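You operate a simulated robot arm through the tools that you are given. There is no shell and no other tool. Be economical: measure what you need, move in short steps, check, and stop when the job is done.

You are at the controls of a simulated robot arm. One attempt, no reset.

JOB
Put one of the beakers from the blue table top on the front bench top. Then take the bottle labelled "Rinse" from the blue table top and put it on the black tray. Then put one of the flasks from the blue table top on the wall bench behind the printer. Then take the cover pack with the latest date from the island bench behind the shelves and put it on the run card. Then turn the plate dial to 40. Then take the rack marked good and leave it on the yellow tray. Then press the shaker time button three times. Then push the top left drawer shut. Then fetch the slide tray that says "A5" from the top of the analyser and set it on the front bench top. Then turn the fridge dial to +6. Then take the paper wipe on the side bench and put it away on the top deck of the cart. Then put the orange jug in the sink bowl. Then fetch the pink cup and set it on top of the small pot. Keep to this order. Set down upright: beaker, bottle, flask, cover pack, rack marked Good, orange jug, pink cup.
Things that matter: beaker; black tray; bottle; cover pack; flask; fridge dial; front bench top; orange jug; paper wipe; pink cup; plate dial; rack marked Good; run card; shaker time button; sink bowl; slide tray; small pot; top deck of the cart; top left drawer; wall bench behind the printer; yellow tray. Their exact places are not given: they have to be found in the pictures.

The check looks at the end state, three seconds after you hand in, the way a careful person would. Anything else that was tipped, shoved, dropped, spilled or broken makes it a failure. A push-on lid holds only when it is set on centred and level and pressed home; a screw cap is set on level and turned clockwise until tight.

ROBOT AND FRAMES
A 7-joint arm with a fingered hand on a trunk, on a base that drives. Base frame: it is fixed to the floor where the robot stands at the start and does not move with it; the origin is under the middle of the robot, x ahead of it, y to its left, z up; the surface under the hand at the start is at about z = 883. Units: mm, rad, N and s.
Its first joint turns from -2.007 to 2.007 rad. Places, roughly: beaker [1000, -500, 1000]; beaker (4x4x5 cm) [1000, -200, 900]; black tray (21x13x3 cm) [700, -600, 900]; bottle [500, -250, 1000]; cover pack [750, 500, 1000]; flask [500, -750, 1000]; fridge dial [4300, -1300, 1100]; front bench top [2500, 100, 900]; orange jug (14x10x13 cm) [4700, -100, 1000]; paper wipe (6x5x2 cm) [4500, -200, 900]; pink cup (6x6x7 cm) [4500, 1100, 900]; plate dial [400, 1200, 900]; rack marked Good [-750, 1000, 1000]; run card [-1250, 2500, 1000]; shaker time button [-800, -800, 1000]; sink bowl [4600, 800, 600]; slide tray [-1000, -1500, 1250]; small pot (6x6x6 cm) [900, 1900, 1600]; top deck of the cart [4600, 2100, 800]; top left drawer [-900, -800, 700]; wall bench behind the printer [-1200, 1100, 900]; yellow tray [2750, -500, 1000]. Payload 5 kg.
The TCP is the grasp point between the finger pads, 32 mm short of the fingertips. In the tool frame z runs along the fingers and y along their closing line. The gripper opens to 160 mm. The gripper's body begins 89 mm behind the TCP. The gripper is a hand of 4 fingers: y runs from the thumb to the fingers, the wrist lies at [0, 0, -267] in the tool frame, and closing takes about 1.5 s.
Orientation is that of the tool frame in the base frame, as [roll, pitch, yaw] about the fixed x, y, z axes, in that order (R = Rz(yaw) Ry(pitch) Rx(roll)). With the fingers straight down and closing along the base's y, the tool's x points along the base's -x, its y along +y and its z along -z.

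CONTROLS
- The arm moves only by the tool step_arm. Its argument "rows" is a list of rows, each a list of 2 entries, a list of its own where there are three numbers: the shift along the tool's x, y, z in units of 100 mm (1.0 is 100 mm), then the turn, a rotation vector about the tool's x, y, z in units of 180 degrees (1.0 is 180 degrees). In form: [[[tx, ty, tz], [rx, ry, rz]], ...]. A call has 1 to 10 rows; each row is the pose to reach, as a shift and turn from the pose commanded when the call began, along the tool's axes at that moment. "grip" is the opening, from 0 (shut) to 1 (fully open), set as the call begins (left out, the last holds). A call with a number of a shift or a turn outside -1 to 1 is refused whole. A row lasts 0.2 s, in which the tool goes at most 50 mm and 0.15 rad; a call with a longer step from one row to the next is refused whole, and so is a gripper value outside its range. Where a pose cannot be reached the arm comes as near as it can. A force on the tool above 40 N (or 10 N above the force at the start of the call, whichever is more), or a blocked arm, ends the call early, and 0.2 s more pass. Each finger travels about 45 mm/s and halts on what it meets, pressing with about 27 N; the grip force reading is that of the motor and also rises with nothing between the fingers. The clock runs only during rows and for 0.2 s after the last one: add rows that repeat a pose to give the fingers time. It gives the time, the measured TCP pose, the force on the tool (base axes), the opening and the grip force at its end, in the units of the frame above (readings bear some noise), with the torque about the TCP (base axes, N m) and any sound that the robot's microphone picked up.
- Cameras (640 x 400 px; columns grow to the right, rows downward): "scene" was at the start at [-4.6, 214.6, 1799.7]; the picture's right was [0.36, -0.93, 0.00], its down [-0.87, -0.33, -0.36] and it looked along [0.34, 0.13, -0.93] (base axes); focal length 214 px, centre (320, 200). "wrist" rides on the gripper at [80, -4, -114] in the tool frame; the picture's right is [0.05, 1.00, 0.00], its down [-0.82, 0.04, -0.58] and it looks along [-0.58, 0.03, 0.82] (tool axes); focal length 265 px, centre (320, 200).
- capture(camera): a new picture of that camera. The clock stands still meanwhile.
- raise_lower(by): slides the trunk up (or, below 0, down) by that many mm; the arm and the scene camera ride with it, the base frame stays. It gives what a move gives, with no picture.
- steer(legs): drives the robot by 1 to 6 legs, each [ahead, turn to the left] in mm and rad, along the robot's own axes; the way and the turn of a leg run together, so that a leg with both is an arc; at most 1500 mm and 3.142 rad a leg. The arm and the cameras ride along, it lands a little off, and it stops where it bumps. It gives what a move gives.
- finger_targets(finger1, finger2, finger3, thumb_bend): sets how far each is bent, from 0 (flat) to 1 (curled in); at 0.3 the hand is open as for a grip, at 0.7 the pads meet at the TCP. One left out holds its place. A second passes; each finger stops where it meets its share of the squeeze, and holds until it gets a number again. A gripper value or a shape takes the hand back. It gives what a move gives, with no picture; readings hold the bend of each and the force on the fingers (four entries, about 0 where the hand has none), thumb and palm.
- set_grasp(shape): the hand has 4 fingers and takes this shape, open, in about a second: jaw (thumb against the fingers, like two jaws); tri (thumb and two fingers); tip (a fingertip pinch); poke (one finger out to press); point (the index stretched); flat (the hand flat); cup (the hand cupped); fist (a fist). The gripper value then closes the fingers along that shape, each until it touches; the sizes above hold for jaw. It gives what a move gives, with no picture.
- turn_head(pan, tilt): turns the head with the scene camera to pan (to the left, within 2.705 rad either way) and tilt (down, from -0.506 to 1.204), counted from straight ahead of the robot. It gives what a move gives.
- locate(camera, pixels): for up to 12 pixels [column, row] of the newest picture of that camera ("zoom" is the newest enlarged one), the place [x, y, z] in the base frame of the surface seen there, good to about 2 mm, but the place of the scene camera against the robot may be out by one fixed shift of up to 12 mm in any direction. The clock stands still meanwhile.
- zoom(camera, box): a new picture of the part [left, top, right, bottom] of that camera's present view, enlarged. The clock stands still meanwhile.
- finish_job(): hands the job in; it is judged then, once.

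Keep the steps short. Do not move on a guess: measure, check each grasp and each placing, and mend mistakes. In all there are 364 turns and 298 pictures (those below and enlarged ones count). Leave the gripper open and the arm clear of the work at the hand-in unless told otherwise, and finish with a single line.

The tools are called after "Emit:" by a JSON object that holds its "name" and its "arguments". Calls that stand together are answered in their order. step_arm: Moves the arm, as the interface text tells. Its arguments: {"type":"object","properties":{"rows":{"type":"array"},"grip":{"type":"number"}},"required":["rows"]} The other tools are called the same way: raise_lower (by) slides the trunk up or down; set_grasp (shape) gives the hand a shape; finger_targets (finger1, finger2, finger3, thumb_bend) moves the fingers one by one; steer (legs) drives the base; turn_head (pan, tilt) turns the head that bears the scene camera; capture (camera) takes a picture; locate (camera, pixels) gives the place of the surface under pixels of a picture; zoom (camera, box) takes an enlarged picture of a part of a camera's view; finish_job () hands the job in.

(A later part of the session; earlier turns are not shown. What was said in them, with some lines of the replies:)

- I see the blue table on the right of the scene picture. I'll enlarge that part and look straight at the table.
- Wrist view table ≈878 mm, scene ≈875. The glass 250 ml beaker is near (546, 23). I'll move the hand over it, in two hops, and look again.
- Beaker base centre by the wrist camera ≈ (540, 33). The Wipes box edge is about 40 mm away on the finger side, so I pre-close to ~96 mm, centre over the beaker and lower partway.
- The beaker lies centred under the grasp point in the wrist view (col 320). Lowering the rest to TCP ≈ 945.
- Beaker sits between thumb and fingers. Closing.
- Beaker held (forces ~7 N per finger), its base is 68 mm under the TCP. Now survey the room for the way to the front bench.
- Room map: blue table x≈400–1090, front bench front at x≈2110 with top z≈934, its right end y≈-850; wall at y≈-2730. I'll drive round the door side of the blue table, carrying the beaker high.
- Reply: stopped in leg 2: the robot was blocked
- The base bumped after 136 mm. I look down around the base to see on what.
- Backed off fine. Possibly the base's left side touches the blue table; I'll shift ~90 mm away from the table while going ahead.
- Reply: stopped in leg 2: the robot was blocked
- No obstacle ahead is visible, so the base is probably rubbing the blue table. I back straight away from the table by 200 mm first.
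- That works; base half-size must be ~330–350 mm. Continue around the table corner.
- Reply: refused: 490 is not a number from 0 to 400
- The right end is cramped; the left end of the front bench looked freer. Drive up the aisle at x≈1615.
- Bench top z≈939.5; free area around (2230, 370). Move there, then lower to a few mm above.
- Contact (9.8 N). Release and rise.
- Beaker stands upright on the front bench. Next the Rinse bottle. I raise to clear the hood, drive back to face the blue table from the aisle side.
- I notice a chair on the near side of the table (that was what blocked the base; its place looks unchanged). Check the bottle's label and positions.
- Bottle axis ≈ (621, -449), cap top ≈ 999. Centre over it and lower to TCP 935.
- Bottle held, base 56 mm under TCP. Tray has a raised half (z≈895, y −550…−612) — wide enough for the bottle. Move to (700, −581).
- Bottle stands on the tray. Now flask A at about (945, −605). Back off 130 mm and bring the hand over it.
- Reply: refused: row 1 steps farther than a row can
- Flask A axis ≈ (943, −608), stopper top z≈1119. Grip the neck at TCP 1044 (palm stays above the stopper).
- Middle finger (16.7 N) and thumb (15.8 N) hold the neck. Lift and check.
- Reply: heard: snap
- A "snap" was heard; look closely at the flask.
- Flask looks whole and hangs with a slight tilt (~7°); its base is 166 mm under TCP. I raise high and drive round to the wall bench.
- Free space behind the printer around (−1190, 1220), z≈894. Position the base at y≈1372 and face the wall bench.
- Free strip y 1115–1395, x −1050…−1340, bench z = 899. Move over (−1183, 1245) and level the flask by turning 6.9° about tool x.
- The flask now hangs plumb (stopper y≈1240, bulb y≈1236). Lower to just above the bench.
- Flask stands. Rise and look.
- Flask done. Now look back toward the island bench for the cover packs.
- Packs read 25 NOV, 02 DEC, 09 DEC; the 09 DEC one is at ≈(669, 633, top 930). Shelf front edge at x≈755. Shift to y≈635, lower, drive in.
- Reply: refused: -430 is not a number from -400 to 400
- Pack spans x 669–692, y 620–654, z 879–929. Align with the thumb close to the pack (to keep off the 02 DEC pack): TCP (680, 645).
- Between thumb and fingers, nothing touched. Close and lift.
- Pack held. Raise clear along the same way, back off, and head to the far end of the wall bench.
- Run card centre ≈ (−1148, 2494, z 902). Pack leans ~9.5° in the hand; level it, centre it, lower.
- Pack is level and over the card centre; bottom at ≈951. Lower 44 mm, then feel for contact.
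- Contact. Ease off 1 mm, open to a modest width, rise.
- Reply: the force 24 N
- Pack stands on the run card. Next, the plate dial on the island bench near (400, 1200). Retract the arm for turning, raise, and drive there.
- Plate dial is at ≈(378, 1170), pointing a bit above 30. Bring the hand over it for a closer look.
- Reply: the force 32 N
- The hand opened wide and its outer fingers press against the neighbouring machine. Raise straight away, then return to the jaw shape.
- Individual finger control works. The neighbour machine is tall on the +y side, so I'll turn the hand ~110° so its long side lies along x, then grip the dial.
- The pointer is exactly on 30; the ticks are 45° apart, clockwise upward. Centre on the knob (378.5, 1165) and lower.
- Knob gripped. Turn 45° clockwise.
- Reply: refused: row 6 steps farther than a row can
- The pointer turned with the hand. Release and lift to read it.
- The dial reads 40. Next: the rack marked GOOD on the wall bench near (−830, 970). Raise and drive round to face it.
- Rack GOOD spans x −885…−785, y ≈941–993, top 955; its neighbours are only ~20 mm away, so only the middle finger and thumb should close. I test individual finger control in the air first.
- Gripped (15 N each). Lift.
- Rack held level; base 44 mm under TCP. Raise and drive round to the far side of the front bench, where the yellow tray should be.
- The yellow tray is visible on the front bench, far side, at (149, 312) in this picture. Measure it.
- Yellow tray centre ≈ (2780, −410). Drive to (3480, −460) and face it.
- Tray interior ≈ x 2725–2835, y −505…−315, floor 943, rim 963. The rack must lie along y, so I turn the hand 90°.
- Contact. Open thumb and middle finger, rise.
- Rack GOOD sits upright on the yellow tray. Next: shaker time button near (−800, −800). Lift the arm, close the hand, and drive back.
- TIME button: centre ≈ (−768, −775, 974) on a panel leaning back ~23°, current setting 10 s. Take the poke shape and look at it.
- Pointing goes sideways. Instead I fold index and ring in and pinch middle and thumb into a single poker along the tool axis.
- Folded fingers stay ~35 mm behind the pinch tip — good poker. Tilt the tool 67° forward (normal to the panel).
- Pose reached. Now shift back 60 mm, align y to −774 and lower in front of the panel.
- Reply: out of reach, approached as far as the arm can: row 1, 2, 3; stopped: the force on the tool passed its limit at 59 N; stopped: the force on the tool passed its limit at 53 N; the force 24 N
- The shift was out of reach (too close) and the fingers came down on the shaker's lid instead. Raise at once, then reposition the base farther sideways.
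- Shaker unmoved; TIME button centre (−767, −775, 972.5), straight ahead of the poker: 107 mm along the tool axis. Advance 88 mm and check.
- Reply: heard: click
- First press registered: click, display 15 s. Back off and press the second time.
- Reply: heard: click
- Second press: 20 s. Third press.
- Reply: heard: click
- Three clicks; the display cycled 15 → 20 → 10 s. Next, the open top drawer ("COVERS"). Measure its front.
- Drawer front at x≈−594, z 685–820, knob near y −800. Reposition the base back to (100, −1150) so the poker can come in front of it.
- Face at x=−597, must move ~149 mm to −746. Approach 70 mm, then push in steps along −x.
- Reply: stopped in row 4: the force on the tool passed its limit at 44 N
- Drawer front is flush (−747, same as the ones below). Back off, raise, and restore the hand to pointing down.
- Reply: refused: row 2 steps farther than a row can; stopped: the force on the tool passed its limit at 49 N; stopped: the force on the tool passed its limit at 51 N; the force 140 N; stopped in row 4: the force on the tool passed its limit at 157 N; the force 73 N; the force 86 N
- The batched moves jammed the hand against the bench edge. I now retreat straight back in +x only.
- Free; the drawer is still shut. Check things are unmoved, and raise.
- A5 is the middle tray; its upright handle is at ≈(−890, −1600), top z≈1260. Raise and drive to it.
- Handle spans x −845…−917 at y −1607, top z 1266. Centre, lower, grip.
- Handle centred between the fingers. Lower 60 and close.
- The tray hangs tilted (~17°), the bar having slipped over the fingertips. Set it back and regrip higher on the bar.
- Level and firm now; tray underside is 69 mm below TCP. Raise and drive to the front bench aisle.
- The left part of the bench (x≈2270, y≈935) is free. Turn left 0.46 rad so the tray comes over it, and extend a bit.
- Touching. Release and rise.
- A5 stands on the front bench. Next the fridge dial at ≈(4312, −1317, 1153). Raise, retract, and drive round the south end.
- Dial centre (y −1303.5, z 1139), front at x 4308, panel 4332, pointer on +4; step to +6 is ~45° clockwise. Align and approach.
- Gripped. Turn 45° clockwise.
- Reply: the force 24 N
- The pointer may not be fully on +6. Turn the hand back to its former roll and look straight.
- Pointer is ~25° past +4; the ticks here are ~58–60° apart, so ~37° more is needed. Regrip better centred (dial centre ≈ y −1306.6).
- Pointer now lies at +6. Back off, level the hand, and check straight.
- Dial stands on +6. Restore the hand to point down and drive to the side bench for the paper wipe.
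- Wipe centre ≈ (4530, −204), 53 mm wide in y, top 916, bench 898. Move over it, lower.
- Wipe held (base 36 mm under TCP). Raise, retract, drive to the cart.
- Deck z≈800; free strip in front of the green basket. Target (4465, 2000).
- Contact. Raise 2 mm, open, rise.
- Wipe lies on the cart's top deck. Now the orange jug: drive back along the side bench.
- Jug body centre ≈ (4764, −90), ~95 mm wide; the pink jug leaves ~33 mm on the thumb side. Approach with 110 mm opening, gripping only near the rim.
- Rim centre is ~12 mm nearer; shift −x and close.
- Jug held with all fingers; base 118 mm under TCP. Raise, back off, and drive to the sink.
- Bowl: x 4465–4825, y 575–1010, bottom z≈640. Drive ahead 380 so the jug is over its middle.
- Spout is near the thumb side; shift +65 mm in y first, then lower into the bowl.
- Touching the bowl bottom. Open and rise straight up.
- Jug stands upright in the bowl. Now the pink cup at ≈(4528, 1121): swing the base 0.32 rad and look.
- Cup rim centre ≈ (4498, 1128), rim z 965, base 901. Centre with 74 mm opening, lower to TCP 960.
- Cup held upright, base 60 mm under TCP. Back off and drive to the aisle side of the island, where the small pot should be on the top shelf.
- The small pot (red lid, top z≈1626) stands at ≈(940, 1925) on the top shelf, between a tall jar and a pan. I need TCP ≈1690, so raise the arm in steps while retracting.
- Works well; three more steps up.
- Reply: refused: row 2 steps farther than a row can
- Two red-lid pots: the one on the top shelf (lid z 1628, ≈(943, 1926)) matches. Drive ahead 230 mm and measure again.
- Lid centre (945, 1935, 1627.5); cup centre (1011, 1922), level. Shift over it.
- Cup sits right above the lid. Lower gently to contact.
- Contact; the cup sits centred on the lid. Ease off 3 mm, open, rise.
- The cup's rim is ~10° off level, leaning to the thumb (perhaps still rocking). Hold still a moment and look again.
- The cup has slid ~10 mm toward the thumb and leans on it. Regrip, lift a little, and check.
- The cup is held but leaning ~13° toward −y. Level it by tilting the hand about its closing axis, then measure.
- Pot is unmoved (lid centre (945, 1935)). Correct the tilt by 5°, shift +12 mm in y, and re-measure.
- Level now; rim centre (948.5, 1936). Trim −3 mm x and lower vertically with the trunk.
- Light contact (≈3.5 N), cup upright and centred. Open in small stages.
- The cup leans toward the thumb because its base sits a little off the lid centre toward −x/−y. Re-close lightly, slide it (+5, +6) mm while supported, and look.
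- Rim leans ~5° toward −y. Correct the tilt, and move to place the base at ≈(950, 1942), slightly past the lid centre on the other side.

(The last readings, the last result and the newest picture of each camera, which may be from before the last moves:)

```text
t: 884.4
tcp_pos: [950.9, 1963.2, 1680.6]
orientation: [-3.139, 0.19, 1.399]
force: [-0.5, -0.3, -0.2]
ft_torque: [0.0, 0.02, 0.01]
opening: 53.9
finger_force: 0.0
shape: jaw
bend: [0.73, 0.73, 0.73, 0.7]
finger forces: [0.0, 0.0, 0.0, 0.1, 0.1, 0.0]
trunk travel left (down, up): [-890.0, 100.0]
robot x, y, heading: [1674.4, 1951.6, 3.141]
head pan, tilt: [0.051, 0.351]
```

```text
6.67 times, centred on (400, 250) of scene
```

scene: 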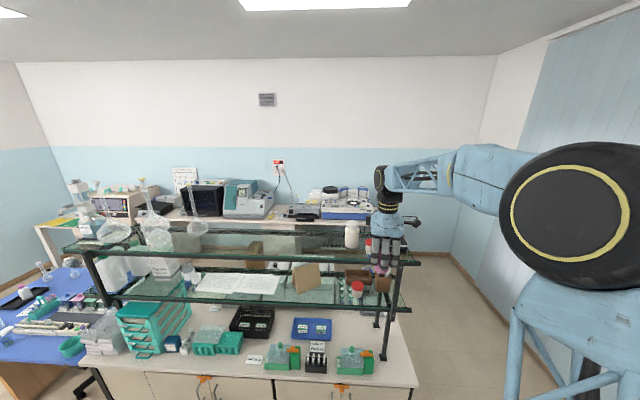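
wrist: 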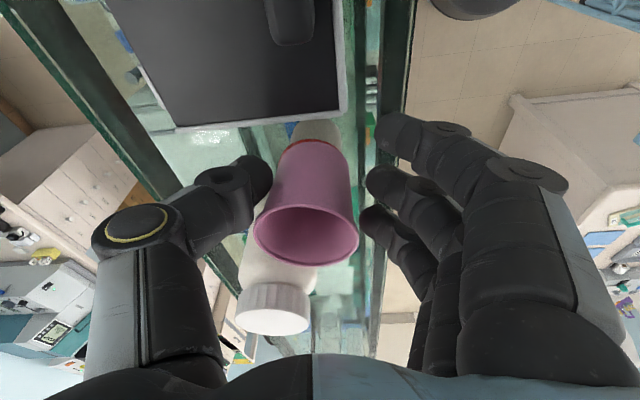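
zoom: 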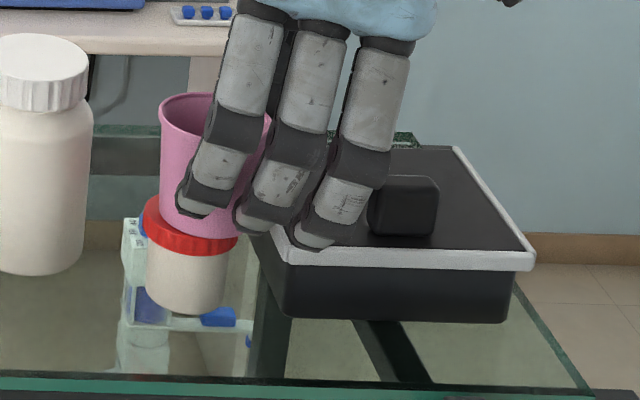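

Emit:
{"name": "locate", "arguments": {"camera": "wrist", "pixels": [[256, 232], [356, 234], [306, 262], [270, 212], [342, 212], [275, 252], [340, 254], [306, 205]]}}

```text
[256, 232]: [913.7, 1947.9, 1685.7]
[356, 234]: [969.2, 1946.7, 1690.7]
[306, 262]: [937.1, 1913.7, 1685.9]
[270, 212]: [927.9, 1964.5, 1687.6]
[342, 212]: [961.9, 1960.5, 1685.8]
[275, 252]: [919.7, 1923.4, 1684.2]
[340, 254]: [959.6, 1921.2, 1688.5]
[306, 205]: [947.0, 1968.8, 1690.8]
```

Emit:
{"name": "zoom", "arguments": {"camera": "wrist", "box": [220, 130, 400, 280]}}

```text
2.67 times, centred on (310, 205) of wrist
```

zoom: 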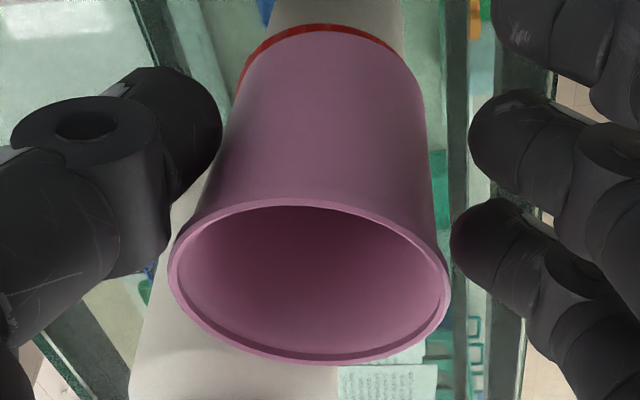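

Thumb and cup no longer touch; the cup seems free-standing. Open wider and check that it stays put.

Emit:
{"name": "step_arm", "arguments": {"rows": [[[0, 0, 0], [0, 0, 0]], [[0, 0, 0], [0, 0, 0]], [[0, 0, 0], [0, 0, 0]]], "grip": 0.5}}

Emit:
{"name": "capture", "arguments": {"camera": "wrist"}}

Emit:
{"name": "locate", "arguments": {"camera": "wrist", "pixels": [[256, 232], [356, 234], [306, 262], [270, 212], [342, 212], [275, 252], [340, 254], [306, 207]]}}

```text
t: 885.2
tcp_pos: [951.3, 1963.3, 1681.1]
orientation: [-3.14, 0.19, 1.399]
force: [0.5, -0.1, 0.5]
ft_torque: [-0.01, -0.01, 0.04]
opening: 79.2
finger_force: 0.0
shape: jaw
bend: [0.72, 0.72, 0.72, 0.7]
finger forces: [0.0, 0.0, 0.1, 0.1, 0.0, 0.0]
trunk travel left (down, up): [-890.0, 100.0]
robot x, y, heading: [1670.6, 1946.4, 3.139]
head pan, tilt: [0.051, 0.351]
```

```text
22 pictures are left
```

wrist: 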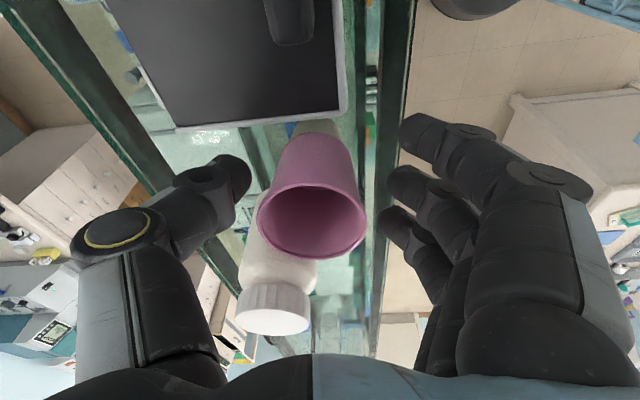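

```text
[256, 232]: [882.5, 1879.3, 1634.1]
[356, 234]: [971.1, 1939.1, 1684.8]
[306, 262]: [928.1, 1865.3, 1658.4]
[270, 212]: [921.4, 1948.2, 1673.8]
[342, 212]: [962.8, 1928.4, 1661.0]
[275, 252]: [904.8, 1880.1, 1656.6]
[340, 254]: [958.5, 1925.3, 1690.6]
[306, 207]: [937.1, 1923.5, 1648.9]
```

Emit:
{"name": "locate", "arguments": {"camera": "wrist", "pixels": [[260, 220], [364, 220], [312, 187], [312, 255], [275, 195], [350, 195], [280, 248], [345, 248]]}}

Emit:
{"name": "zoom", "arguments": {"camera": "scene", "box": [360, 220, 440, 280]}}

```text
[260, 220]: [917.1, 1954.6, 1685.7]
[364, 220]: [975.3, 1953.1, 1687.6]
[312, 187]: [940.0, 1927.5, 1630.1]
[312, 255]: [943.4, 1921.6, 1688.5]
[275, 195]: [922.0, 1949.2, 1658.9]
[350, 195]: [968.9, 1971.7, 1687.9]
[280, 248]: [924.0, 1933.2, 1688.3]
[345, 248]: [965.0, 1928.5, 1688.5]
```

```text
6.67 times, centred on (400, 250) of scene
```

zoom: 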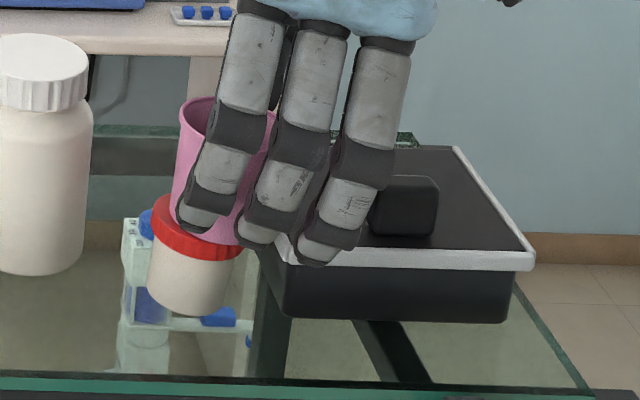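

Emit:
{"name": "step_arm", "arguments": {"rows": [[[0, 0, 0], [0, 0, 0]]]}}

Emit:
{"name": "zoom", "arguments": {"camera": "scene", "box": [360, 220, 440, 280]}}

Emit:
{"name": "capture", "arguments": {"camera": "wrist"}}

Emit:
{"name": "locate", "arguments": {"camera": "wrist", "pixels": [[260, 220], [364, 220], [312, 255], [280, 248], [345, 248], [350, 195], [312, 200], [330, 130], [300, 135]]}}

```text
t: 885.6
tcp_pos: [951.3, 1962.8, 1680.1]
orientation: [-3.14, 0.19, 1.398]
force: [-1.0, -0.7, 0.9]
ft_torque: [0.02, -0.04, 0.01]
opening: 78.8
finger_force: 0.0
shape: jaw
bend: [0.72, 0.72, 0.72, 0.7]
finger forces: [0.1, 0.0, 0.0, 0.1, 0.0, 0.1]
trunk travel left (down, up): [-890.0, 100.0]
robot x, y, heading: [1669.6, 1948.4, 3.143]
head pan, tilt: [0.051, 0.351]
```

```text
6.67 times, centred on (400, 250) of scene
```

zoom: 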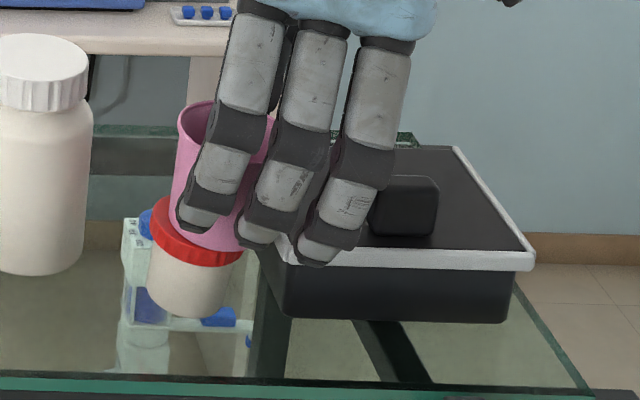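

```text
19 pictures are left
```

wrist: 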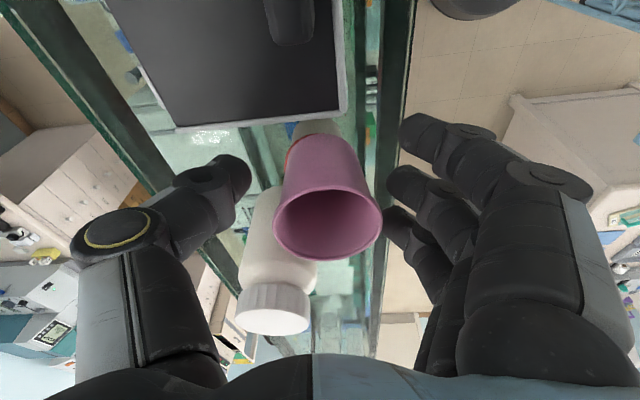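

```text
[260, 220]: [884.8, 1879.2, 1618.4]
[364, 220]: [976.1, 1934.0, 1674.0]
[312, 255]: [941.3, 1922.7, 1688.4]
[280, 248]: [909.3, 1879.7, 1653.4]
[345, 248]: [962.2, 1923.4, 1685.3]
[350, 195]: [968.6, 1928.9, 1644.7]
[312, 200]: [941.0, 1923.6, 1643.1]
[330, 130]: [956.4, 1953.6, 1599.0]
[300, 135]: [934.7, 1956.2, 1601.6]
```

The pot and cup are gently wobbling. Keep the fingers near as a guard (66 mm) and let it settle for a second.

Emit:
{"name": "step_arm", "arguments": {"rows": [[[0, 0, 0], [0, 0, 0]], [[0, 0, 0], [0, 0, 0]], [[0, 0, 0], [0, 0, 0]], [[0, 0, 0], [0, 0, 0]], [[0, 0, 0], [0, 0, 0]]], "grip": 0.45}}

Emit:
{"name": "capture", "arguments": {"camera": "wrist"}}

Emit:
{"name": "zoom", "arguments": {"camera": "scene", "box": [360, 220, 440, 280]}}

```text
t: 886.8
tcp_pos: [950.8, 1963.6, 1681.0]
orientation: [-3.14, 0.19, 1.398]
force: [-0.6, 0.0, 0.2]
ft_torque: [0.04, 0.01, -0.01]
opening: 72.9
finger_force: 0.0
shape: jaw
bend: [0.73, 0.73, 0.73, 0.7]
finger forces: [0.0, 0.0, 0.0, 0.1, 0.0, 0.0]
trunk travel left (down, up): [-890.0, 100.0]
robot x, y, heading: [1671.3, 1943.8, 3.143]
head pan, tilt: [0.051, 0.351]
```

```text
18 pictures are left
```

wrist: 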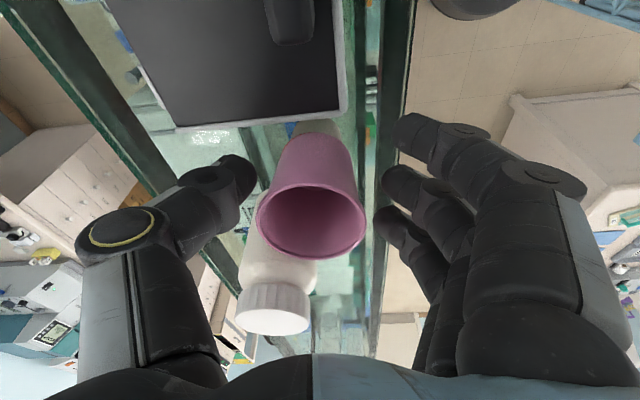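

```text
6.67 times, centred on (400, 250) of scene
```

zoom: 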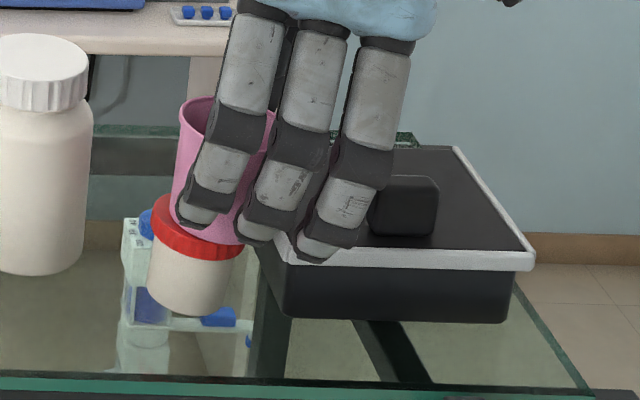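

The stack rocks; my press pushed the pot over a little. I re-centre the hand on the cup (level, TCP over the cup axis), regrip with all fingers and lift it off to inspect the pot.

Emit:
{"name": "step_arm", "arguments": {"rows": [[[-0.07, -0.025, 0], [0, 0.03, 0]], [[-0.14, -0.05, 0], [0, 0.06, 0]], [[-0.14, -0.05, 0], [0, 0.06, 0]]], "grip": 0.45}}

Emit:
{"name": "step_arm", "arguments": {"rows": [[[0, 0, 0], [0, 0, 0]], [[0, 0, 0], [0, 0, 0]], [[0, 0, 0], [0, 0, 0]], [[0, 0, 0], [0, 0, 0]], [[0, 0, 0], [0, 0, 0]]], "grip": 0.15}}

Emit:
{"name": "raise_lower", "arguments": {"by": 40}}

Emit:
{"name": "capture", "arguments": {"camera": "wrist"}}

Emit:
{"name": "locate", "arguments": {"camera": "wrist", "pixels": [[265, 200], [375, 200], [320, 160], [320, 245], [285, 170], [355, 170], [290, 238], [350, 238], [310, 115], [335, 115], [320, 105]]}}

Emit:
{"name": "zoom", "arguments": {"camera": "scene", "box": [360, 220, 440, 280]}}

```text
t: 887.6
tcp_pos: [944.5, 1951.9, 1684.0]
orientation: [-3.141, 0.002, 1.397]
force: [-0.4, 0.3, 0.4]
ft_torque: [-0.01, 0.03, 0.02]
opening: 73.1
finger_force: 0.0
shape: jaw
bend: [0.73, 0.73, 0.73, 0.7]
finger forces: [0.1, 0.0, 0.0, 0.0, 0.0, 0.1]
trunk travel left (down, up): [-890.0, 100.0]
robot x, y, heading: [1668.2, 1948.9, 3.138]
head pan, tilt: [0.051, 0.351]
```

```text
t: 888.8
tcp_pos: [943.8, 1952.5, 1684.8]
orientation: [-3.139, 0.002, 1.397]
force: [-0.2, 0.1, -0.6]
ft_torque: [-0.02, 0.03, 0.0]
opening: 37.3
finger_force: 26.7
shape: jaw
bend: [0.72, 0.73, 0.72, 0.7]
finger forces: [5.7, 10.1, 8.3, 0.1, 23.9, 0.0]
trunk travel left (down, up): [-890.0, 100.0]
robot x, y, heading: [1671.2, 1950.5, 3.138]
head pan, tilt: [0.051, 0.351]
```

```text
t: 889.6
tcp_pos: [942.9, 1951.2, 1723.8]
orientation: [-3.14, 0.001, 1.398]
force: [-0.8, 0.0, 0.1]
ft_torque: [0.03, 0.02, -0.01]
opening: 36.9
finger_force: 26.9
shape: jaw
bend: [0.72, 0.73, 0.72, 0.7]
finger forces: [5.7, 10.0, 8.2, 0.0, 23.9, 0.1]
trunk travel left (down, up): [-930.0, 60.0]
robot x, y, heading: [1674.8, 1947.8, 3.141]
head pan, tilt: [0.051, 0.351]
```

```text
16 pictures are left
```

wrist: 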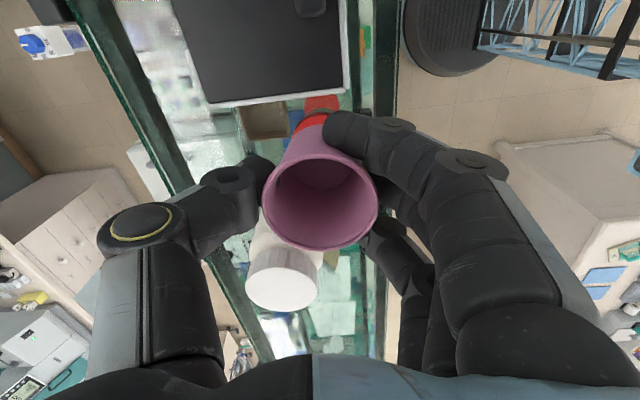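

```text
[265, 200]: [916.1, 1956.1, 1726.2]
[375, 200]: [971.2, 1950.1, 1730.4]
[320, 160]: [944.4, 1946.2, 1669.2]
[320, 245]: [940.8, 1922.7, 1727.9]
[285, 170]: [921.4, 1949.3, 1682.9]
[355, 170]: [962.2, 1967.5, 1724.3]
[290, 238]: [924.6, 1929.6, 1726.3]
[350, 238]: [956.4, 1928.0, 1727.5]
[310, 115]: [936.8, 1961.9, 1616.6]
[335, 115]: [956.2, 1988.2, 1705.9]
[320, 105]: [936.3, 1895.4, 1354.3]
```

```text
6.67 times, centred on (400, 250) of scene
```

zoom: 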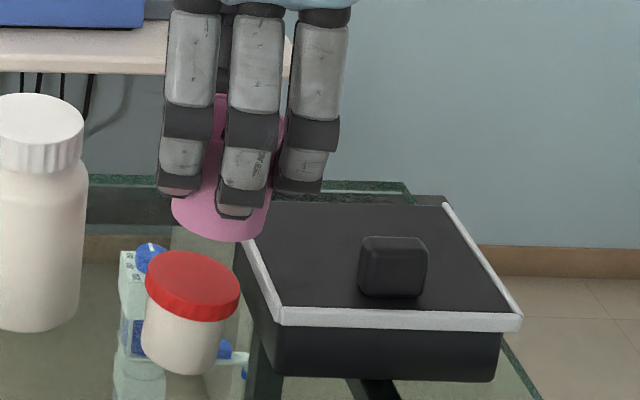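

Cup is well held and level. The pot is tilted in this picture, maybe rocking back; wait and look again.

Emit:
{"name": "step_arm", "arguments": {"rows": [[[0, 0, -0.1], [0, 0, 0]], [[0, 0, -0.1], [0, 0, 0]], [[0, 0, -0.1], [0, 0, 0]], [[0, 0, -0.1], [0, 0, 0]], [[0, 0, -0.1], [0, 0, 0]], [[0, 0, -0.1], [0, 0, 0]]]}}

Emit:
{"name": "zoom", "arguments": {"camera": "scene", "box": [370, 245, 410, 290]}}

Emit:
{"name": "locate", "arguments": {"camera": "zoom", "pixels": [[250, 60], [250, 130], [330, 150], [170, 90], [260, 250], [200, 300], [300, 300], [200, 180], [330, 230]]}}

```text
t: 891.0
tcp_pos: [943.7, 1951.9, 1734.0]
orientation: [-3.141, 0.001, 1.398]
force: [0.4, -0.2, -0.5]
ft_torque: [0.0, 0.01, -0.01]
opening: 37.0
finger_force: 27.3
shape: jaw
bend: [0.72, 0.73, 0.72, 0.7]
finger forces: [5.7, 9.9, 8.3, 0.0, 23.8, 0.0]
trunk travel left (down, up): [-930.0, 60.0]
robot x, y, heading: [1670.2, 1944.3, 3.14]
head pan, tilt: [0.051, 0.351]
```

```text
8.89 times, centred on (390, 268) of scene
```

zoom: 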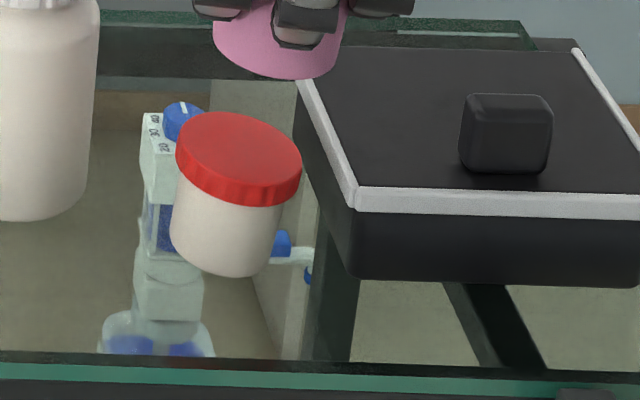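

```text
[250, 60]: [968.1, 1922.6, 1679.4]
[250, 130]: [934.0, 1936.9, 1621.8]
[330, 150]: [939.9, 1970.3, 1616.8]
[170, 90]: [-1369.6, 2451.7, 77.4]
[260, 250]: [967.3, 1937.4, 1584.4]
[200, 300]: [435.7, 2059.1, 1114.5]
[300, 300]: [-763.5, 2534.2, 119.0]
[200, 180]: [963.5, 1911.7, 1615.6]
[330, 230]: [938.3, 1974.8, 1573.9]
```

The pot only looks tilted through perspective, but it may have slid a few mm toward the pan. Move the cup aside (+x 65 mm) to measure the lid afresh.

Emit:
{"name": "step_arm", "arguments": {"rows": [[[0, 0.4, 0], [0, 0, 0]], [[0, 0.7, 0], [0, 0, 0]], [[0, 0.7, 0], [0, 0, 0]]]}}

Emit:
{"name": "zoom", "arguments": {"camera": "wrist", "box": [140, 60, 420, 260]}}

```text
t: 891.8
tcp_pos: [1012.6, 1939.2, 1733.9]
orientation: [-3.14, 0.003, 1.397]
force: [0.5, 0.5, -1.0]
ft_torque: [-0.05, -0.05, 0.0]
opening: 37.0
finger_force: 26.7
shape: jaw
bend: [0.72, 0.73, 0.72, 0.7]
finger forces: [5.8, 10.1, 8.5, 0.0, 23.9, 0.1]
trunk travel left (down, up): [-930.0, 60.0]
robot x, y, heading: [1671.2, 1948.6, 3.144]
head pan, tilt: [0.051, 0.351]
```

```text
2.00 times, centred on (280, 160) of wrist
```

zoom: 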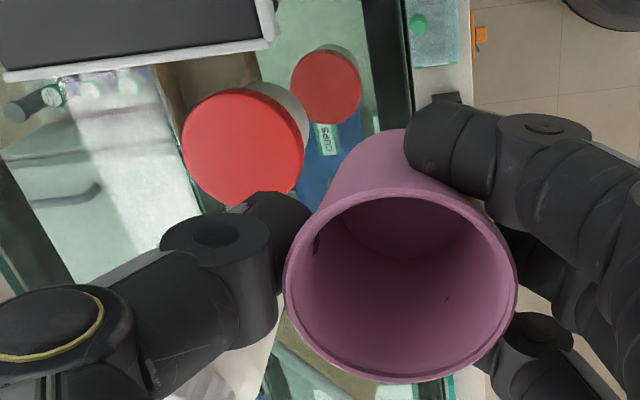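

Emit:
{"name": "locate", "arguments": {"camera": "zoom", "pixels": [[243, 145], [186, 145], [302, 150], [240, 92], [235, 203], [290, 265], [512, 285], [400, 193], [395, 378], [215, 105], [280, 105], [280, 190]]}}

```text
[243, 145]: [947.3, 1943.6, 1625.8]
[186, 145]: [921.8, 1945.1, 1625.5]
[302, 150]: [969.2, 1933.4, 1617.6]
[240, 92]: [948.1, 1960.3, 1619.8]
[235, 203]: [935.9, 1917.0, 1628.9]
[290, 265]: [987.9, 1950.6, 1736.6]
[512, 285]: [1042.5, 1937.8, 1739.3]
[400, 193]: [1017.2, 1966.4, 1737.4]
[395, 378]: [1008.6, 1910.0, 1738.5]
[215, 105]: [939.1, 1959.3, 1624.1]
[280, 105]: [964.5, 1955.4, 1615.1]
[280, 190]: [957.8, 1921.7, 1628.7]
```

The lid is now tilted ~9° toward +y (centre ≈(945.5, 1940)). Place the level cup over the pot's base axis (945.5, 1933) and press lightly, which should press the high side down and set the pot flat again.

Emit:
{"name": "step_arm", "arguments": {"rows": [[[-0.08, -0.35, 0], [0, 0, 0]], [[-0.172, -0.678, 0], [0, 0, 0]], [[-0.172, -0.678, 0], [0, 0, 0]]]}}

Emit:
{"name": "raise_lower", "arguments": {"by": -43}}

Emit:
{"name": "raise_lower", "arguments": {"by": -2}}

Emit:
{"name": "raise_lower", "arguments": {"by": -2}}

```text
t: 892.6
tcp_pos: [943.9, 1934.3, 1735.6]
orientation: [-3.14, -0.001, 1.398]
force: [0.1, 0.0, 0.8]
ft_torque: [0.0, 0.03, -0.02]
opening: 37.0
finger_force: 27.4
shape: jaw
bend: [0.72, 0.73, 0.72, 0.7]
finger forces: [6.1, 10.1, 8.6, 0.0, 23.9, 0.0]
trunk travel left (down, up): [-930.0, 60.0]
robot x, y, heading: [1672.4, 1949.1, 3.14]
head pan, tilt: [0.051, 0.351]
```

```text
t: 893.5
tcp_pos: [944.0, 1935.3, 1692.9]
orientation: [-3.139, 0.002, 1.399]
force: [0.9, 0.2, -0.6]
ft_torque: [0.0, 0.02, -0.01]
opening: 36.9
finger_force: 27.4
shape: jaw
bend: [0.72, 0.73, 0.72, 0.7]
finger forces: [6.0, 10.1, 8.6, 0.0, 23.8, 0.0]
trunk travel left (down, up): [-887.0, 103.0]
robot x, y, heading: [1673.4, 1946.4, 3.143]
head pan, tilt: [0.051, 0.351]
```

```text
t: 894.0
tcp_pos: [943.0, 1935.5, 1691.3]
orientation: [-3.141, 0.003, 1.397]
force: [0.4, 0.6, -0.4]
ft_torque: [-0.02, 0.01, 0.01]
opening: 37.0
finger_force: 27.4
shape: jaw
bend: [0.72, 0.73, 0.72, 0.7]
finger forces: [6.0, 10.1, 8.6, 0.0, 23.9, 0.1]
trunk travel left (down, up): [-885.0, 105.0]
robot x, y, heading: [1670.2, 1947.8, 3.141]
head pan, tilt: [0.051, 0.351]
```

```text
t: 894.5
tcp_pos: [943.4, 1934.3, 1688.9]
orientation: [-3.139, 0.002, 1.398]
force: [0.2, -1.3, -0.5]
ft_torque: [-0.01, 0.02, 0.0]
opening: 36.9
finger_force: 27.2
shape: jaw
bend: [0.72, 0.73, 0.72, 0.7]
finger forces: [6.1, 10.2, 8.6, 0.1, 23.9, 0.0]
trunk travel left (down, up): [-883.0, 107.0]
robot x, y, heading: [1671.2, 1948.3, 3.138]
head pan, tilt: [0.051, 0.351]
```

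Emit:
{"name": "raise_lower", "arguments": {"by": -2}}

Emit:
{"name": "raise_lower", "arguments": {"by": -1}}

Emit:
{"name": "raise_lower", "arguments": {"by": -1}}

```text
t: 895.0
tcp_pos: [943.1, 1934.3, 1686.9]
orientation: [-3.139, 0.001, 1.4]
force: [-0.6, -0.8, -1.0]
ft_torque: [0.0, 0.02, -0.04]
opening: 37.1
finger_force: 26.9
shape: jaw
bend: [0.72, 0.73, 0.72, 0.7]
finger forces: [5.9, 10.1, 8.6, 0.0, 24.0, 0.0]
trunk travel left (down, up): [-881.0, 109.0]
robot x, y, heading: [1673.9, 1948.5, 3.138]
head pan, tilt: [0.051, 0.351]
```

```text
t: 895.5
tcp_pos: [943.2, 1934.6, 1686.7]
orientation: [-3.139, 0.001, 1.397]
force: [0.1, -0.5, -0.4]
ft_torque: [0.02, 0.0, 0.01]
opening: 37.2
finger_force: 27.2
shape: jaw
bend: [0.72, 0.73, 0.72, 0.7]
finger forces: [6.0, 10.1, 8.5, 0.1, 23.9, 0.1]
trunk travel left (down, up): [-880.0, 110.0]
robot x, y, heading: [1671.3, 1950.2, 3.139]
head pan, tilt: [0.051, 0.351]
```

```text
t: 896.0
tcp_pos: [942.7, 1934.4, 1683.7]
orientation: [-3.138, 0.003, 1.397]
force: [-1.2, -1.2, 1.7]
ft_torque: [-0.08, 0.01, 0.0]
opening: 36.9
finger_force: 27.0
shape: jaw
bend: [0.72, 0.73, 0.72, 0.71]
finger forces: [6.0, 10.2, 9.0, 0.1, 24.1, 0.0]
trunk travel left (down, up): [-879.0, 111.0]
robot x, y, heading: [1672.1, 1945.2, 3.142]
head pan, tilt: [0.051, 0.351]
```

Emit:
{"name": "raise_lower", "arguments": {"by": -1}}

Emit:
{"name": "zoom", "arguments": {"camera": "scene", "box": [360, 230, 420, 275]}}

```text
t: 896.5
tcp_pos: [943.3, 1934.4, 1684.2]
orientation: [-3.138, 0.001, 1.398]
force: [-0.5, -0.6, 6.6]
ft_torque: [-0.06, 0.01, -0.02]
opening: 36.8
finger_force: 27.2
shape: jaw
bend: [0.72, 0.73, 0.72, 0.71]
finger forces: [6.1, 10.5, 9.1, 0.0, 24.6, 0.1]
trunk travel left (down, up): [-878.0, 112.0]
robot x, y, heading: [1672.2, 1950.2, 3.14]
head pan, tilt: [0.051, 0.351]
```

```text
8.89 times, centred on (390, 252) of scene
```

zoom: 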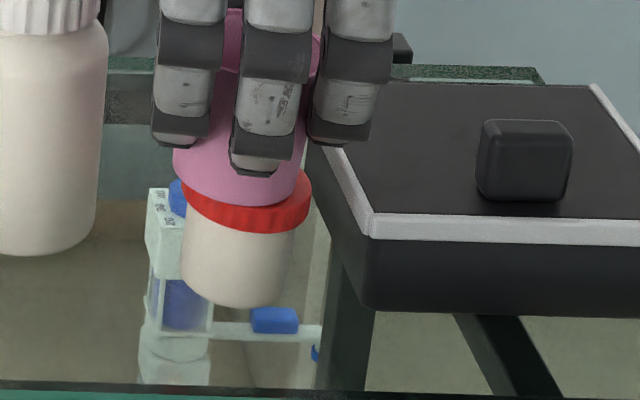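

Lid is flat again; the cup is ~6 mm too far to −y. Lift 3 mm, shift +6 mm in y, lower to a light touch.

Emit:
{"name": "raise_lower", "arguments": {"by": 4}}

Emit:
{"name": "step_arm", "arguments": {"rows": [[[0.06, 0.01, 0], [0, 0, 0]], [[0.06, 0.01, 0], [0, 0, 0]]]}}

Emit:
{"name": "raise_lower", "arguments": {"by": -3}}

Emit:
{"name": "raise_lower", "arguments": {"by": -1}}

Emit:
{"name": "zoom", "arguments": {"camera": "scene", "box": [360, 230, 420, 275]}}

```text
t: 897.1
tcp_pos: [943.8, 1935.6, 1687.5]
orientation: [-3.139, 0.002, 1.398]
force: [0.5, -1.4, 0.2]
ft_torque: [-0.01, -0.01, -0.01]
opening: 36.9
finger_force: 27.1
shape: jaw
bend: [0.72, 0.73, 0.72, 0.71]
finger forces: [6.1, 10.3, 8.9, 0.0, 24.5, 0.0]
trunk travel left (down, up): [-882.0, 108.0]
robot x, y, heading: [1670.4, 1948.7, 3.139]
head pan, tilt: [0.051, 0.351]
```

```text
t: 897.7
tcp_pos: [946.0, 1938.6, 1688.4]
orientation: [-3.139, 0.002, 1.397]
force: [-0.4, -0.5, -0.5]
ft_torque: [0.02, -0.01, 0.03]
opening: 37.0
finger_force: 27.1
shape: jaw
bend: [0.72, 0.73, 0.72, 0.71]
finger forces: [6.3, 10.3, 8.9, 0.0, 24.5, 0.0]
trunk travel left (down, up): [-882.0, 108.0]
robot x, y, heading: [1671.8, 1948.4, 3.141]
head pan, tilt: [0.051, 0.351]
```

```text
t: 898.2
tcp_pos: [944.6, 1940.2, 1683.9]
orientation: [-3.139, 0.002, 1.398]
force: [-0.1, 0.4, 0.0]
ft_torque: [0.01, 0.01, -0.03]
opening: 37.3
finger_force: 27.1
shape: jaw
bend: [0.72, 0.73, 0.72, 0.71]
finger forces: [6.3, 10.3, 8.9, 0.0, 24.5, 0.0]
trunk travel left (down, up): [-879.0, 111.0]
robot x, y, heading: [1671.7, 1947.4, 3.132]
head pan, tilt: [0.051, 0.351]
```

```text
t: 898.7
tcp_pos: [944.7, 1940.7, 1684.0]
orientation: [-3.139, 0.004, 1.398]
force: [0.8, -0.6, 3.3]
ft_torque: [-0.02, 0.02, -0.01]
opening: 37.1
finger_force: 26.9
shape: jaw
bend: [0.72, 0.73, 0.72, 0.71]
finger forces: [6.4, 10.3, 9.0, 0.0, 24.6, 0.0]
trunk travel left (down, up): [-878.0, 112.0]
robot x, y, heading: [1669.0, 1947.8, 3.136]
head pan, tilt: [0.051, 0.351]
```

```text
8.89 times, centred on (390, 252) of scene
```

zoom: 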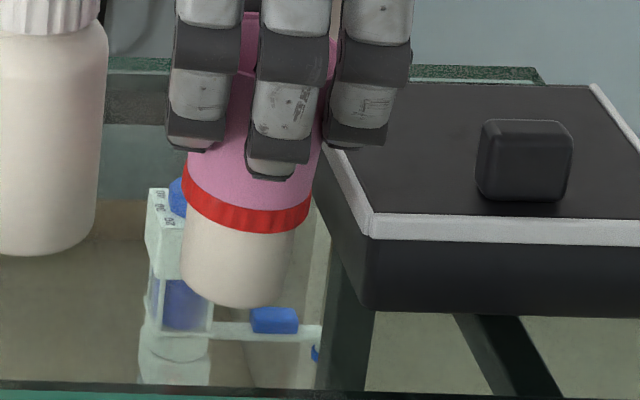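

Cup base and lid now coincide. Open in stages and check.

Emit:
{"name": "step_arm", "arguments": {"rows": [[[0, 0, 0], [0, 0, 0]], [[0, 0, 0], [0, 0, 0]]], "grip": 0.25}}

Emit:
{"name": "step_arm", "arguments": {"rows": [[[0, 0, 0], [0, 0, 0]], [[0, 0, 0], [0, 0, 0]]], "grip": 0.3}}

Emit:
{"name": "step_arm", "arguments": {"rows": [[[0, 0, 0], [0, 0, 0]], [[0, 0, 0], [0, 0, 0]], [[0, 0, 0], [0, 0, 0]]], "grip": 0.4}}

Emit:
{"name": "capture", "arguments": {"camera": "wrist"}}

Emit:
{"name": "zoom", "arguments": {"camera": "scene", "box": [360, 230, 420, 275]}}

```text
t: 899.3
tcp_pos: [944.8, 1941.0, 1683.6]
orientation: [-3.141, 0.003, 1.398]
force: [-0.8, 0.1, 1.5]
ft_torque: [-0.02, 0.0, -0.01]
opening: 40.3
finger_force: 0.0
shape: jaw
bend: [0.72, 0.73, 0.73, 0.7]
finger forces: [0.5, 0.7, 0.8, 0.0, 1.9, 0.0]
trunk travel left (down, up): [-878.0, 112.0]
robot x, y, heading: [1670.1, 1948.5, 3.142]
head pan, tilt: [0.051, 0.351]
```

```text
t: 899.9
tcp_pos: [945.3, 1939.7, 1683.6]
orientation: [-3.14, 0.002, 1.398]
force: [0.3, 0.4, 1.0]
ft_torque: [0.01, -0.05, 0.03]
opening: 48.8
finger_force: 0.2
shape: jaw
bend: [0.73, 0.73, 0.73, 0.7]
finger forces: [0.0, 1.4, 0.0, 0.1, 1.3, 0.0]
trunk travel left (down, up): [-878.0, 112.0]
robot x, y, heading: [1671.2, 1951.4, 3.138]
head pan, tilt: [0.051, 0.351]
```

```text
t: 900.7
tcp_pos: [945.4, 1940.6, 1683.7]
orientation: [-3.138, 0.002, 1.396]
force: [0.3, -0.4, 0.7]
ft_torque: [0.0, -0.02, -0.01]
opening: 63.3
finger_force: 0.2
shape: jaw
bend: [0.73, 0.73, 0.73, 0.7]
finger forces: [0.1, 0.0, 0.1, 0.1, 0.1, 0.0]
trunk travel left (down, up): [-878.0, 112.0]
robot x, y, heading: [1674.7, 1947.8, 3.139]
head pan, tilt: [0.051, 0.351]
```

```text
10 pictures are left
```

wrist: 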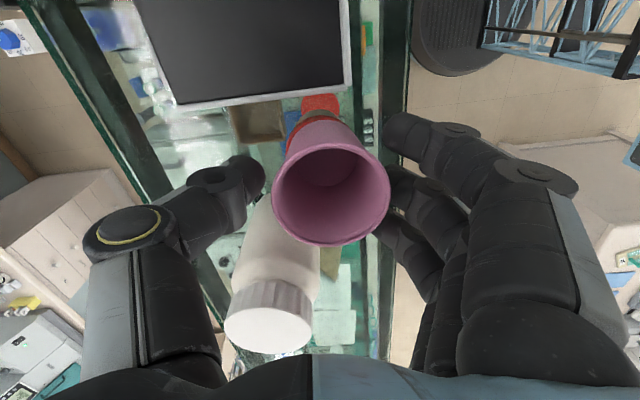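

```text
8.89 times, centred on (390, 252) of scene
```

zoom: 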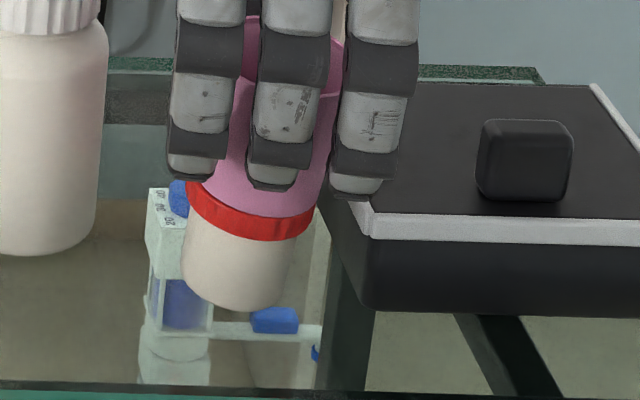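

Emit:
{"name": "locate", "arguments": {"camera": "wrist", "pixels": [[275, 195], [387, 195], [331, 240], [331, 152], [295, 165], [370, 165], [295, 230], [370, 230], [325, 170], [310, 112]]}}

```text
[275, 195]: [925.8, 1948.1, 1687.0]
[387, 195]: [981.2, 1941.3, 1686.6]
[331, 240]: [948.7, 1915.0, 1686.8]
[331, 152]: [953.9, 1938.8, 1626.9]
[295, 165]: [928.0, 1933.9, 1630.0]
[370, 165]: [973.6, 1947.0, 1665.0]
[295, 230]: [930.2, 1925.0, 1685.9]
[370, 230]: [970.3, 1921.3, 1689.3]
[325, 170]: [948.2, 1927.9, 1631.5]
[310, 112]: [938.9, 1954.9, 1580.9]
```

The rim is level (1686–1689 all round); the cup stands upright on the lid. Centre the hand on it, open wider and wait a second to see that it stays.

Emit:
{"name": "step_arm", "arguments": {"rows": [[[0, 0.03, 0], [0, 0, 0]], [[0, 0.06, 0], [0, 0, 0]], [[0, 0.06, 0], [0, 0, 0]], [[0, 0.06, 0], [0, 0, 0]], [[0, 0.06, 0], [0, 0, 0]], [[0, 0.06, 0], [0, 0, 0]], [[0, 0.06, 0], [0, 0, 0]]], "grip": 0.55}}

Emit:
{"name": "capture", "arguments": {"camera": "wrist"}}

Emit:
{"name": "locate", "arguments": {"camera": "wrist", "pixels": [[265, 195], [375, 195], [320, 240], [285, 230], [355, 230], [320, 152], [265, 205], [280, 165], [365, 165], [375, 205]]}}

```text
t: 902.3
tcp_pos: [951.6, 1940.1, 1683.7]
orientation: [-3.141, 0.003, 1.397]
force: [0.5, -0.4, 0.4]
ft_torque: [-0.01, -0.01, 0.02]
opening: 87.1
finger_force: 0.0
shape: jaw
bend: [0.72, 0.72, 0.72, 0.7]
finger forces: [0.1, 0.1, 0.0, 0.1, 0.0, 0.0]
trunk travel left (down, up): [-878.0, 112.0]
robot x, y, heading: [1673.1, 1946.0, 3.141]
head pan, tilt: [0.051, 0.351]
```

```text
8 pictures are left
```

wrist: 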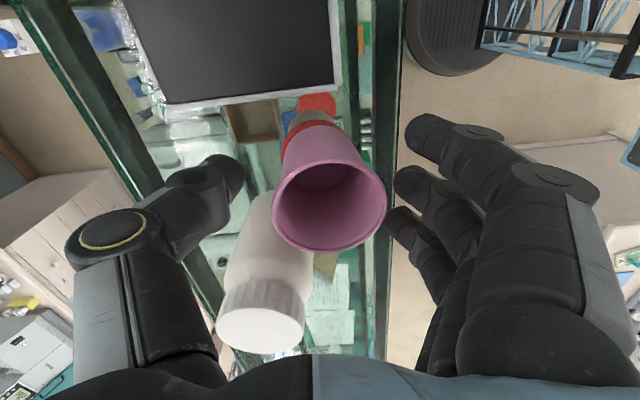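

```text
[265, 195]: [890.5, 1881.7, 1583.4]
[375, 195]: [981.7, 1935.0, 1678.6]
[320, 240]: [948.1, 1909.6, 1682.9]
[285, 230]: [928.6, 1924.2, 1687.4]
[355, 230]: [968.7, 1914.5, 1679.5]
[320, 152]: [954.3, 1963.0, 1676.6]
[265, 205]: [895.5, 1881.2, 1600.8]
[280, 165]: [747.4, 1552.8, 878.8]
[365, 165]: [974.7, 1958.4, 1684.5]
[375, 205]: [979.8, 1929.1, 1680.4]
```

The stack is still rocking slowly. Let more time pass with the hand clear of it.

Emit:
{"name": "step_arm", "arguments": {"rows": [[[0, 0, 0], [0, 0, 0]], [[0, 0, 0], [0, 0, 0]], [[0, 0, 0], [0, 0, 0]], [[0, 0, 0], [0, 0, 0]], [[0, 0, 0], [0, 0, 0]], [[0, 0, 0], [0, 0, 0]], [[0, 0, 0], [0, 0, 0]], [[0, 0, 0], [0, 0, 0]], [[0, 0, 0], [0, 0, 0]], [[0, 0, 0], [0, 0, 0]]]}}

Emit:
{"name": "step_arm", "arguments": {"rows": [[[0, 0, 0], [0, 0, 0]], [[0, 0, 0], [0, 0, 0]], [[0, 0, 0], [0, 0, 0]], [[0, 0, 0], [0, 0, 0]], [[0, 0, 0], [0, 0, 0]], [[0, 0, 0], [0, 0, 0]], [[0, 0, 0], [0, 0, 0]], [[0, 0, 0], [0, 0, 0]], [[0, 0, 0], [0, 0, 0]], [[0, 0, 0], [0, 0, 0]]]}}

Emit:
{"name": "step_arm", "arguments": {"rows": [[[0, 0, 0], [0, 0, 0]], [[0, 0, 0], [0, 0, 0]], [[0, 0, 0], [0, 0, 0]], [[0, 0, 0], [0, 0, 0]], [[0, 0, 0], [0, 0, 0]], [[0, 0, 0], [0, 0, 0]], [[0, 0, 0], [0, 0, 0]], [[0, 0, 0], [0, 0, 0]], [[0, 0, 0], [0, 0, 0]], [[0, 0, 0], [0, 0, 0]]]}}

Emit:
{"name": "capture", "arguments": {"camera": "wrist"}}

Emit:
{"name": "locate", "arguments": {"camera": "wrist", "pixels": [[268, 200], [378, 200], [325, 243], [290, 235], [360, 235], [300, 160], [355, 160], [325, 130]]}}

```text
t: 904.5
tcp_pos: [951.1, 1939.2, 1683.9]
orientation: [-3.139, 0.001, 1.399]
force: [-0.5, 0.4, -0.6]
ft_torque: [-0.01, -0.01, 0.03]
opening: 86.9
finger_force: 0.0
shape: jaw
bend: [0.72, 0.72, 0.72, 0.7]
finger forces: [0.0, 0.1, 0.1, 0.0, 0.0, 0.0]
trunk travel left (down, up): [-878.0, 112.0]
robot x, y, heading: [1673.8, 1945.3, 3.141]
head pan, tilt: [0.051, 0.351]
```

```text
t: 906.7
tcp_pos: [951.6, 1939.2, 1683.8]
orientation: [-3.14, 0.001, 1.398]
force: [0.4, -0.4, 0.1]
ft_torque: [0.0, 0.02, -0.03]
opening: 86.8
finger_force: 0.1
shape: jaw
bend: [0.72, 0.72, 0.72, 0.7]
finger forces: [0.1, 0.0, 0.1, 0.0, 0.0, 0.1]
trunk travel left (down, up): [-878.0, 112.0]
robot x, y, heading: [1668.6, 1948.2, 3.14]
head pan, tilt: [0.051, 0.351]
```

```text
t: 908.9
tcp_pos: [950.3, 1937.2, 1683.3]
orientation: [-3.14, 0.002, 1.398]
force: [0.2, -0.1, -0.8]
ft_torque: [0.0, 0.06, -0.03]
opening: 86.8
finger_force: 0.0
shape: jaw
bend: [0.72, 0.72, 0.72, 0.7]
finger forces: [0.1, 0.0, 0.0, 0.1, 0.0, 0.1]
trunk travel left (down, up): [-878.0, 112.0]
robot x, y, heading: [1671.7, 1952.2, 3.138]
head pan, tilt: [0.051, 0.351]
```

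```text
7 pictures are left
```

wrist: 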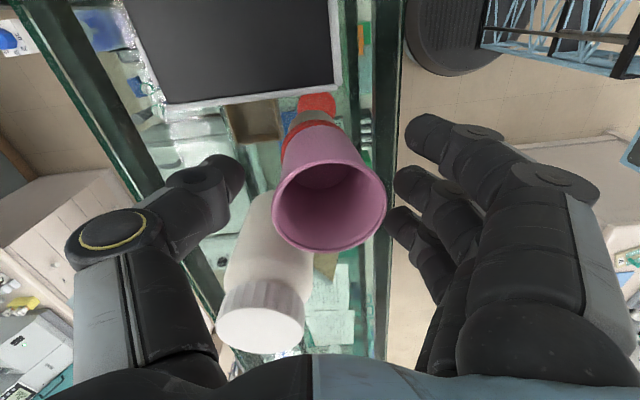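

```text
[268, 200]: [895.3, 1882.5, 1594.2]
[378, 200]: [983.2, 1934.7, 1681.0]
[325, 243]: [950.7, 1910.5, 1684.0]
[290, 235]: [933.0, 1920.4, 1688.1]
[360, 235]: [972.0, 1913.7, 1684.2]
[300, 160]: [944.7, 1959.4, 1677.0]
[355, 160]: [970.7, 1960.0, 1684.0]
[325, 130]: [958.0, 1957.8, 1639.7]
```

The picture is unchanged after 6 s: the cup is standing stably on the pot (slight lean only), nothing touching it. Rise straight up and back away.

Emit:
{"name": "raise_lower", "arguments": {"by": 110}}

Emit:
{"name": "steer", "arguments": {"legs": [[-350, 0]]}}

Emit:
{"name": "zoom", "arguments": {"camera": "scene", "box": [330, 210, 430, 280]}}

```text
t: 910.3
tcp_pos: [950.4, 1939.1, 1794.3]
orientation: [-3.14, 0.003, 1.396]
force: [0.2, -0.7, -0.4]
ft_torque: [-0.01, 0.0, -0.01]
opening: 87.1
finger_force: 0.1
shape: jaw
bend: [0.72, 0.72, 0.72, 0.7]
finger forces: [0.1, 0.1, 0.0, 0.0, 0.0, 0.0]
trunk travel left (down, up): [-988.0, 2.0]
robot x, y, heading: [1673.0, 1948.2, 3.139]
head pan, tilt: [0.051, 0.351]
```

```text
t: 912.6
tcp_pos: [1306.7, 1938.2, 1794.6]
orientation: [-3.139, 0.002, 1.401]
force: [-0.1, -0.1, 0.3]
ft_torque: [0.03, 0.03, -0.01]
opening: 87.3
finger_force: 0.0
shape: jaw
bend: [0.72, 0.72, 0.72, 0.7]
finger forces: [0.0, 0.1, 0.0, 0.0, 0.0, 0.1]
trunk travel left (down, up): [-988.0, 2.0]
robot x, y, heading: [2024.8, 1944.7, 3.142]
head pan, tilt: [0.051, 0.351]
```

```text
5.71 times, centred on (380, 245) of scene
```

zoom: 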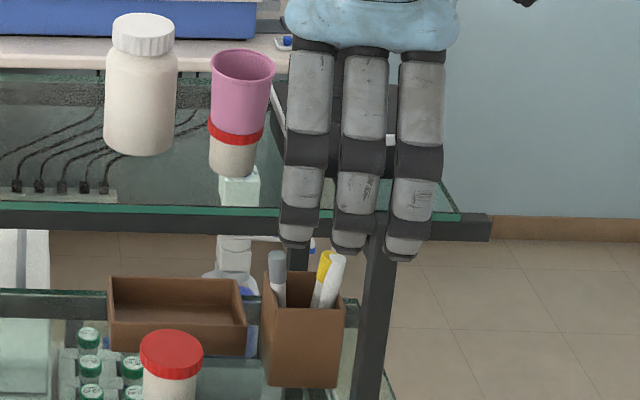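

The pink cup stands upright on the small pot, the arm is clear and the hand open. Handing in.

Emit:
{"name": "step_arm", "arguments": {"rows": [[[0, 0, 0], [0, 0, 0]], [[0, 0, 0], [0, 0, 0]], [[0, 0, 0], [0, 0, 0]]], "grip": 1.0}}

Emit:
{"name": "finish_job", "arguments": {}}

```text
t: 913.4
tcp_pos: [1305.5, 1938.7, 1793.1]
orientation: [-3.139, 0.002, 1.399]
force: [0.3, 0.0, 0.0]
ft_torque: [-0.01, 0.01, -0.03]
opening: 157.9
finger_force: 0.0
shape: jaw
bend: [0.33, 0.33, 0.33, 0.32]
finger forces: [0.0, 0.1, 0.0, 0.0, 0.0, 0.1]
trunk travel left (down, up): [-988.0, 2.0]
robot x, y, heading: [2023.4, 1945.9, 3.142]
head pan, tilt: [0.051, 0.351]
```

```text
The job is handed in.
```

All thirteen tasks were done in the given order and handed in; three points are less certain: the pink cup leans about 7° on the small pot (which I nudged a few mm), the flask gave an unexplained snap when lifted but looked whole, and the base bumped the chair twice and the hand pressed hard on the shaker lid, bench edge and centrifuge side, with no shift seen where I re-measured.
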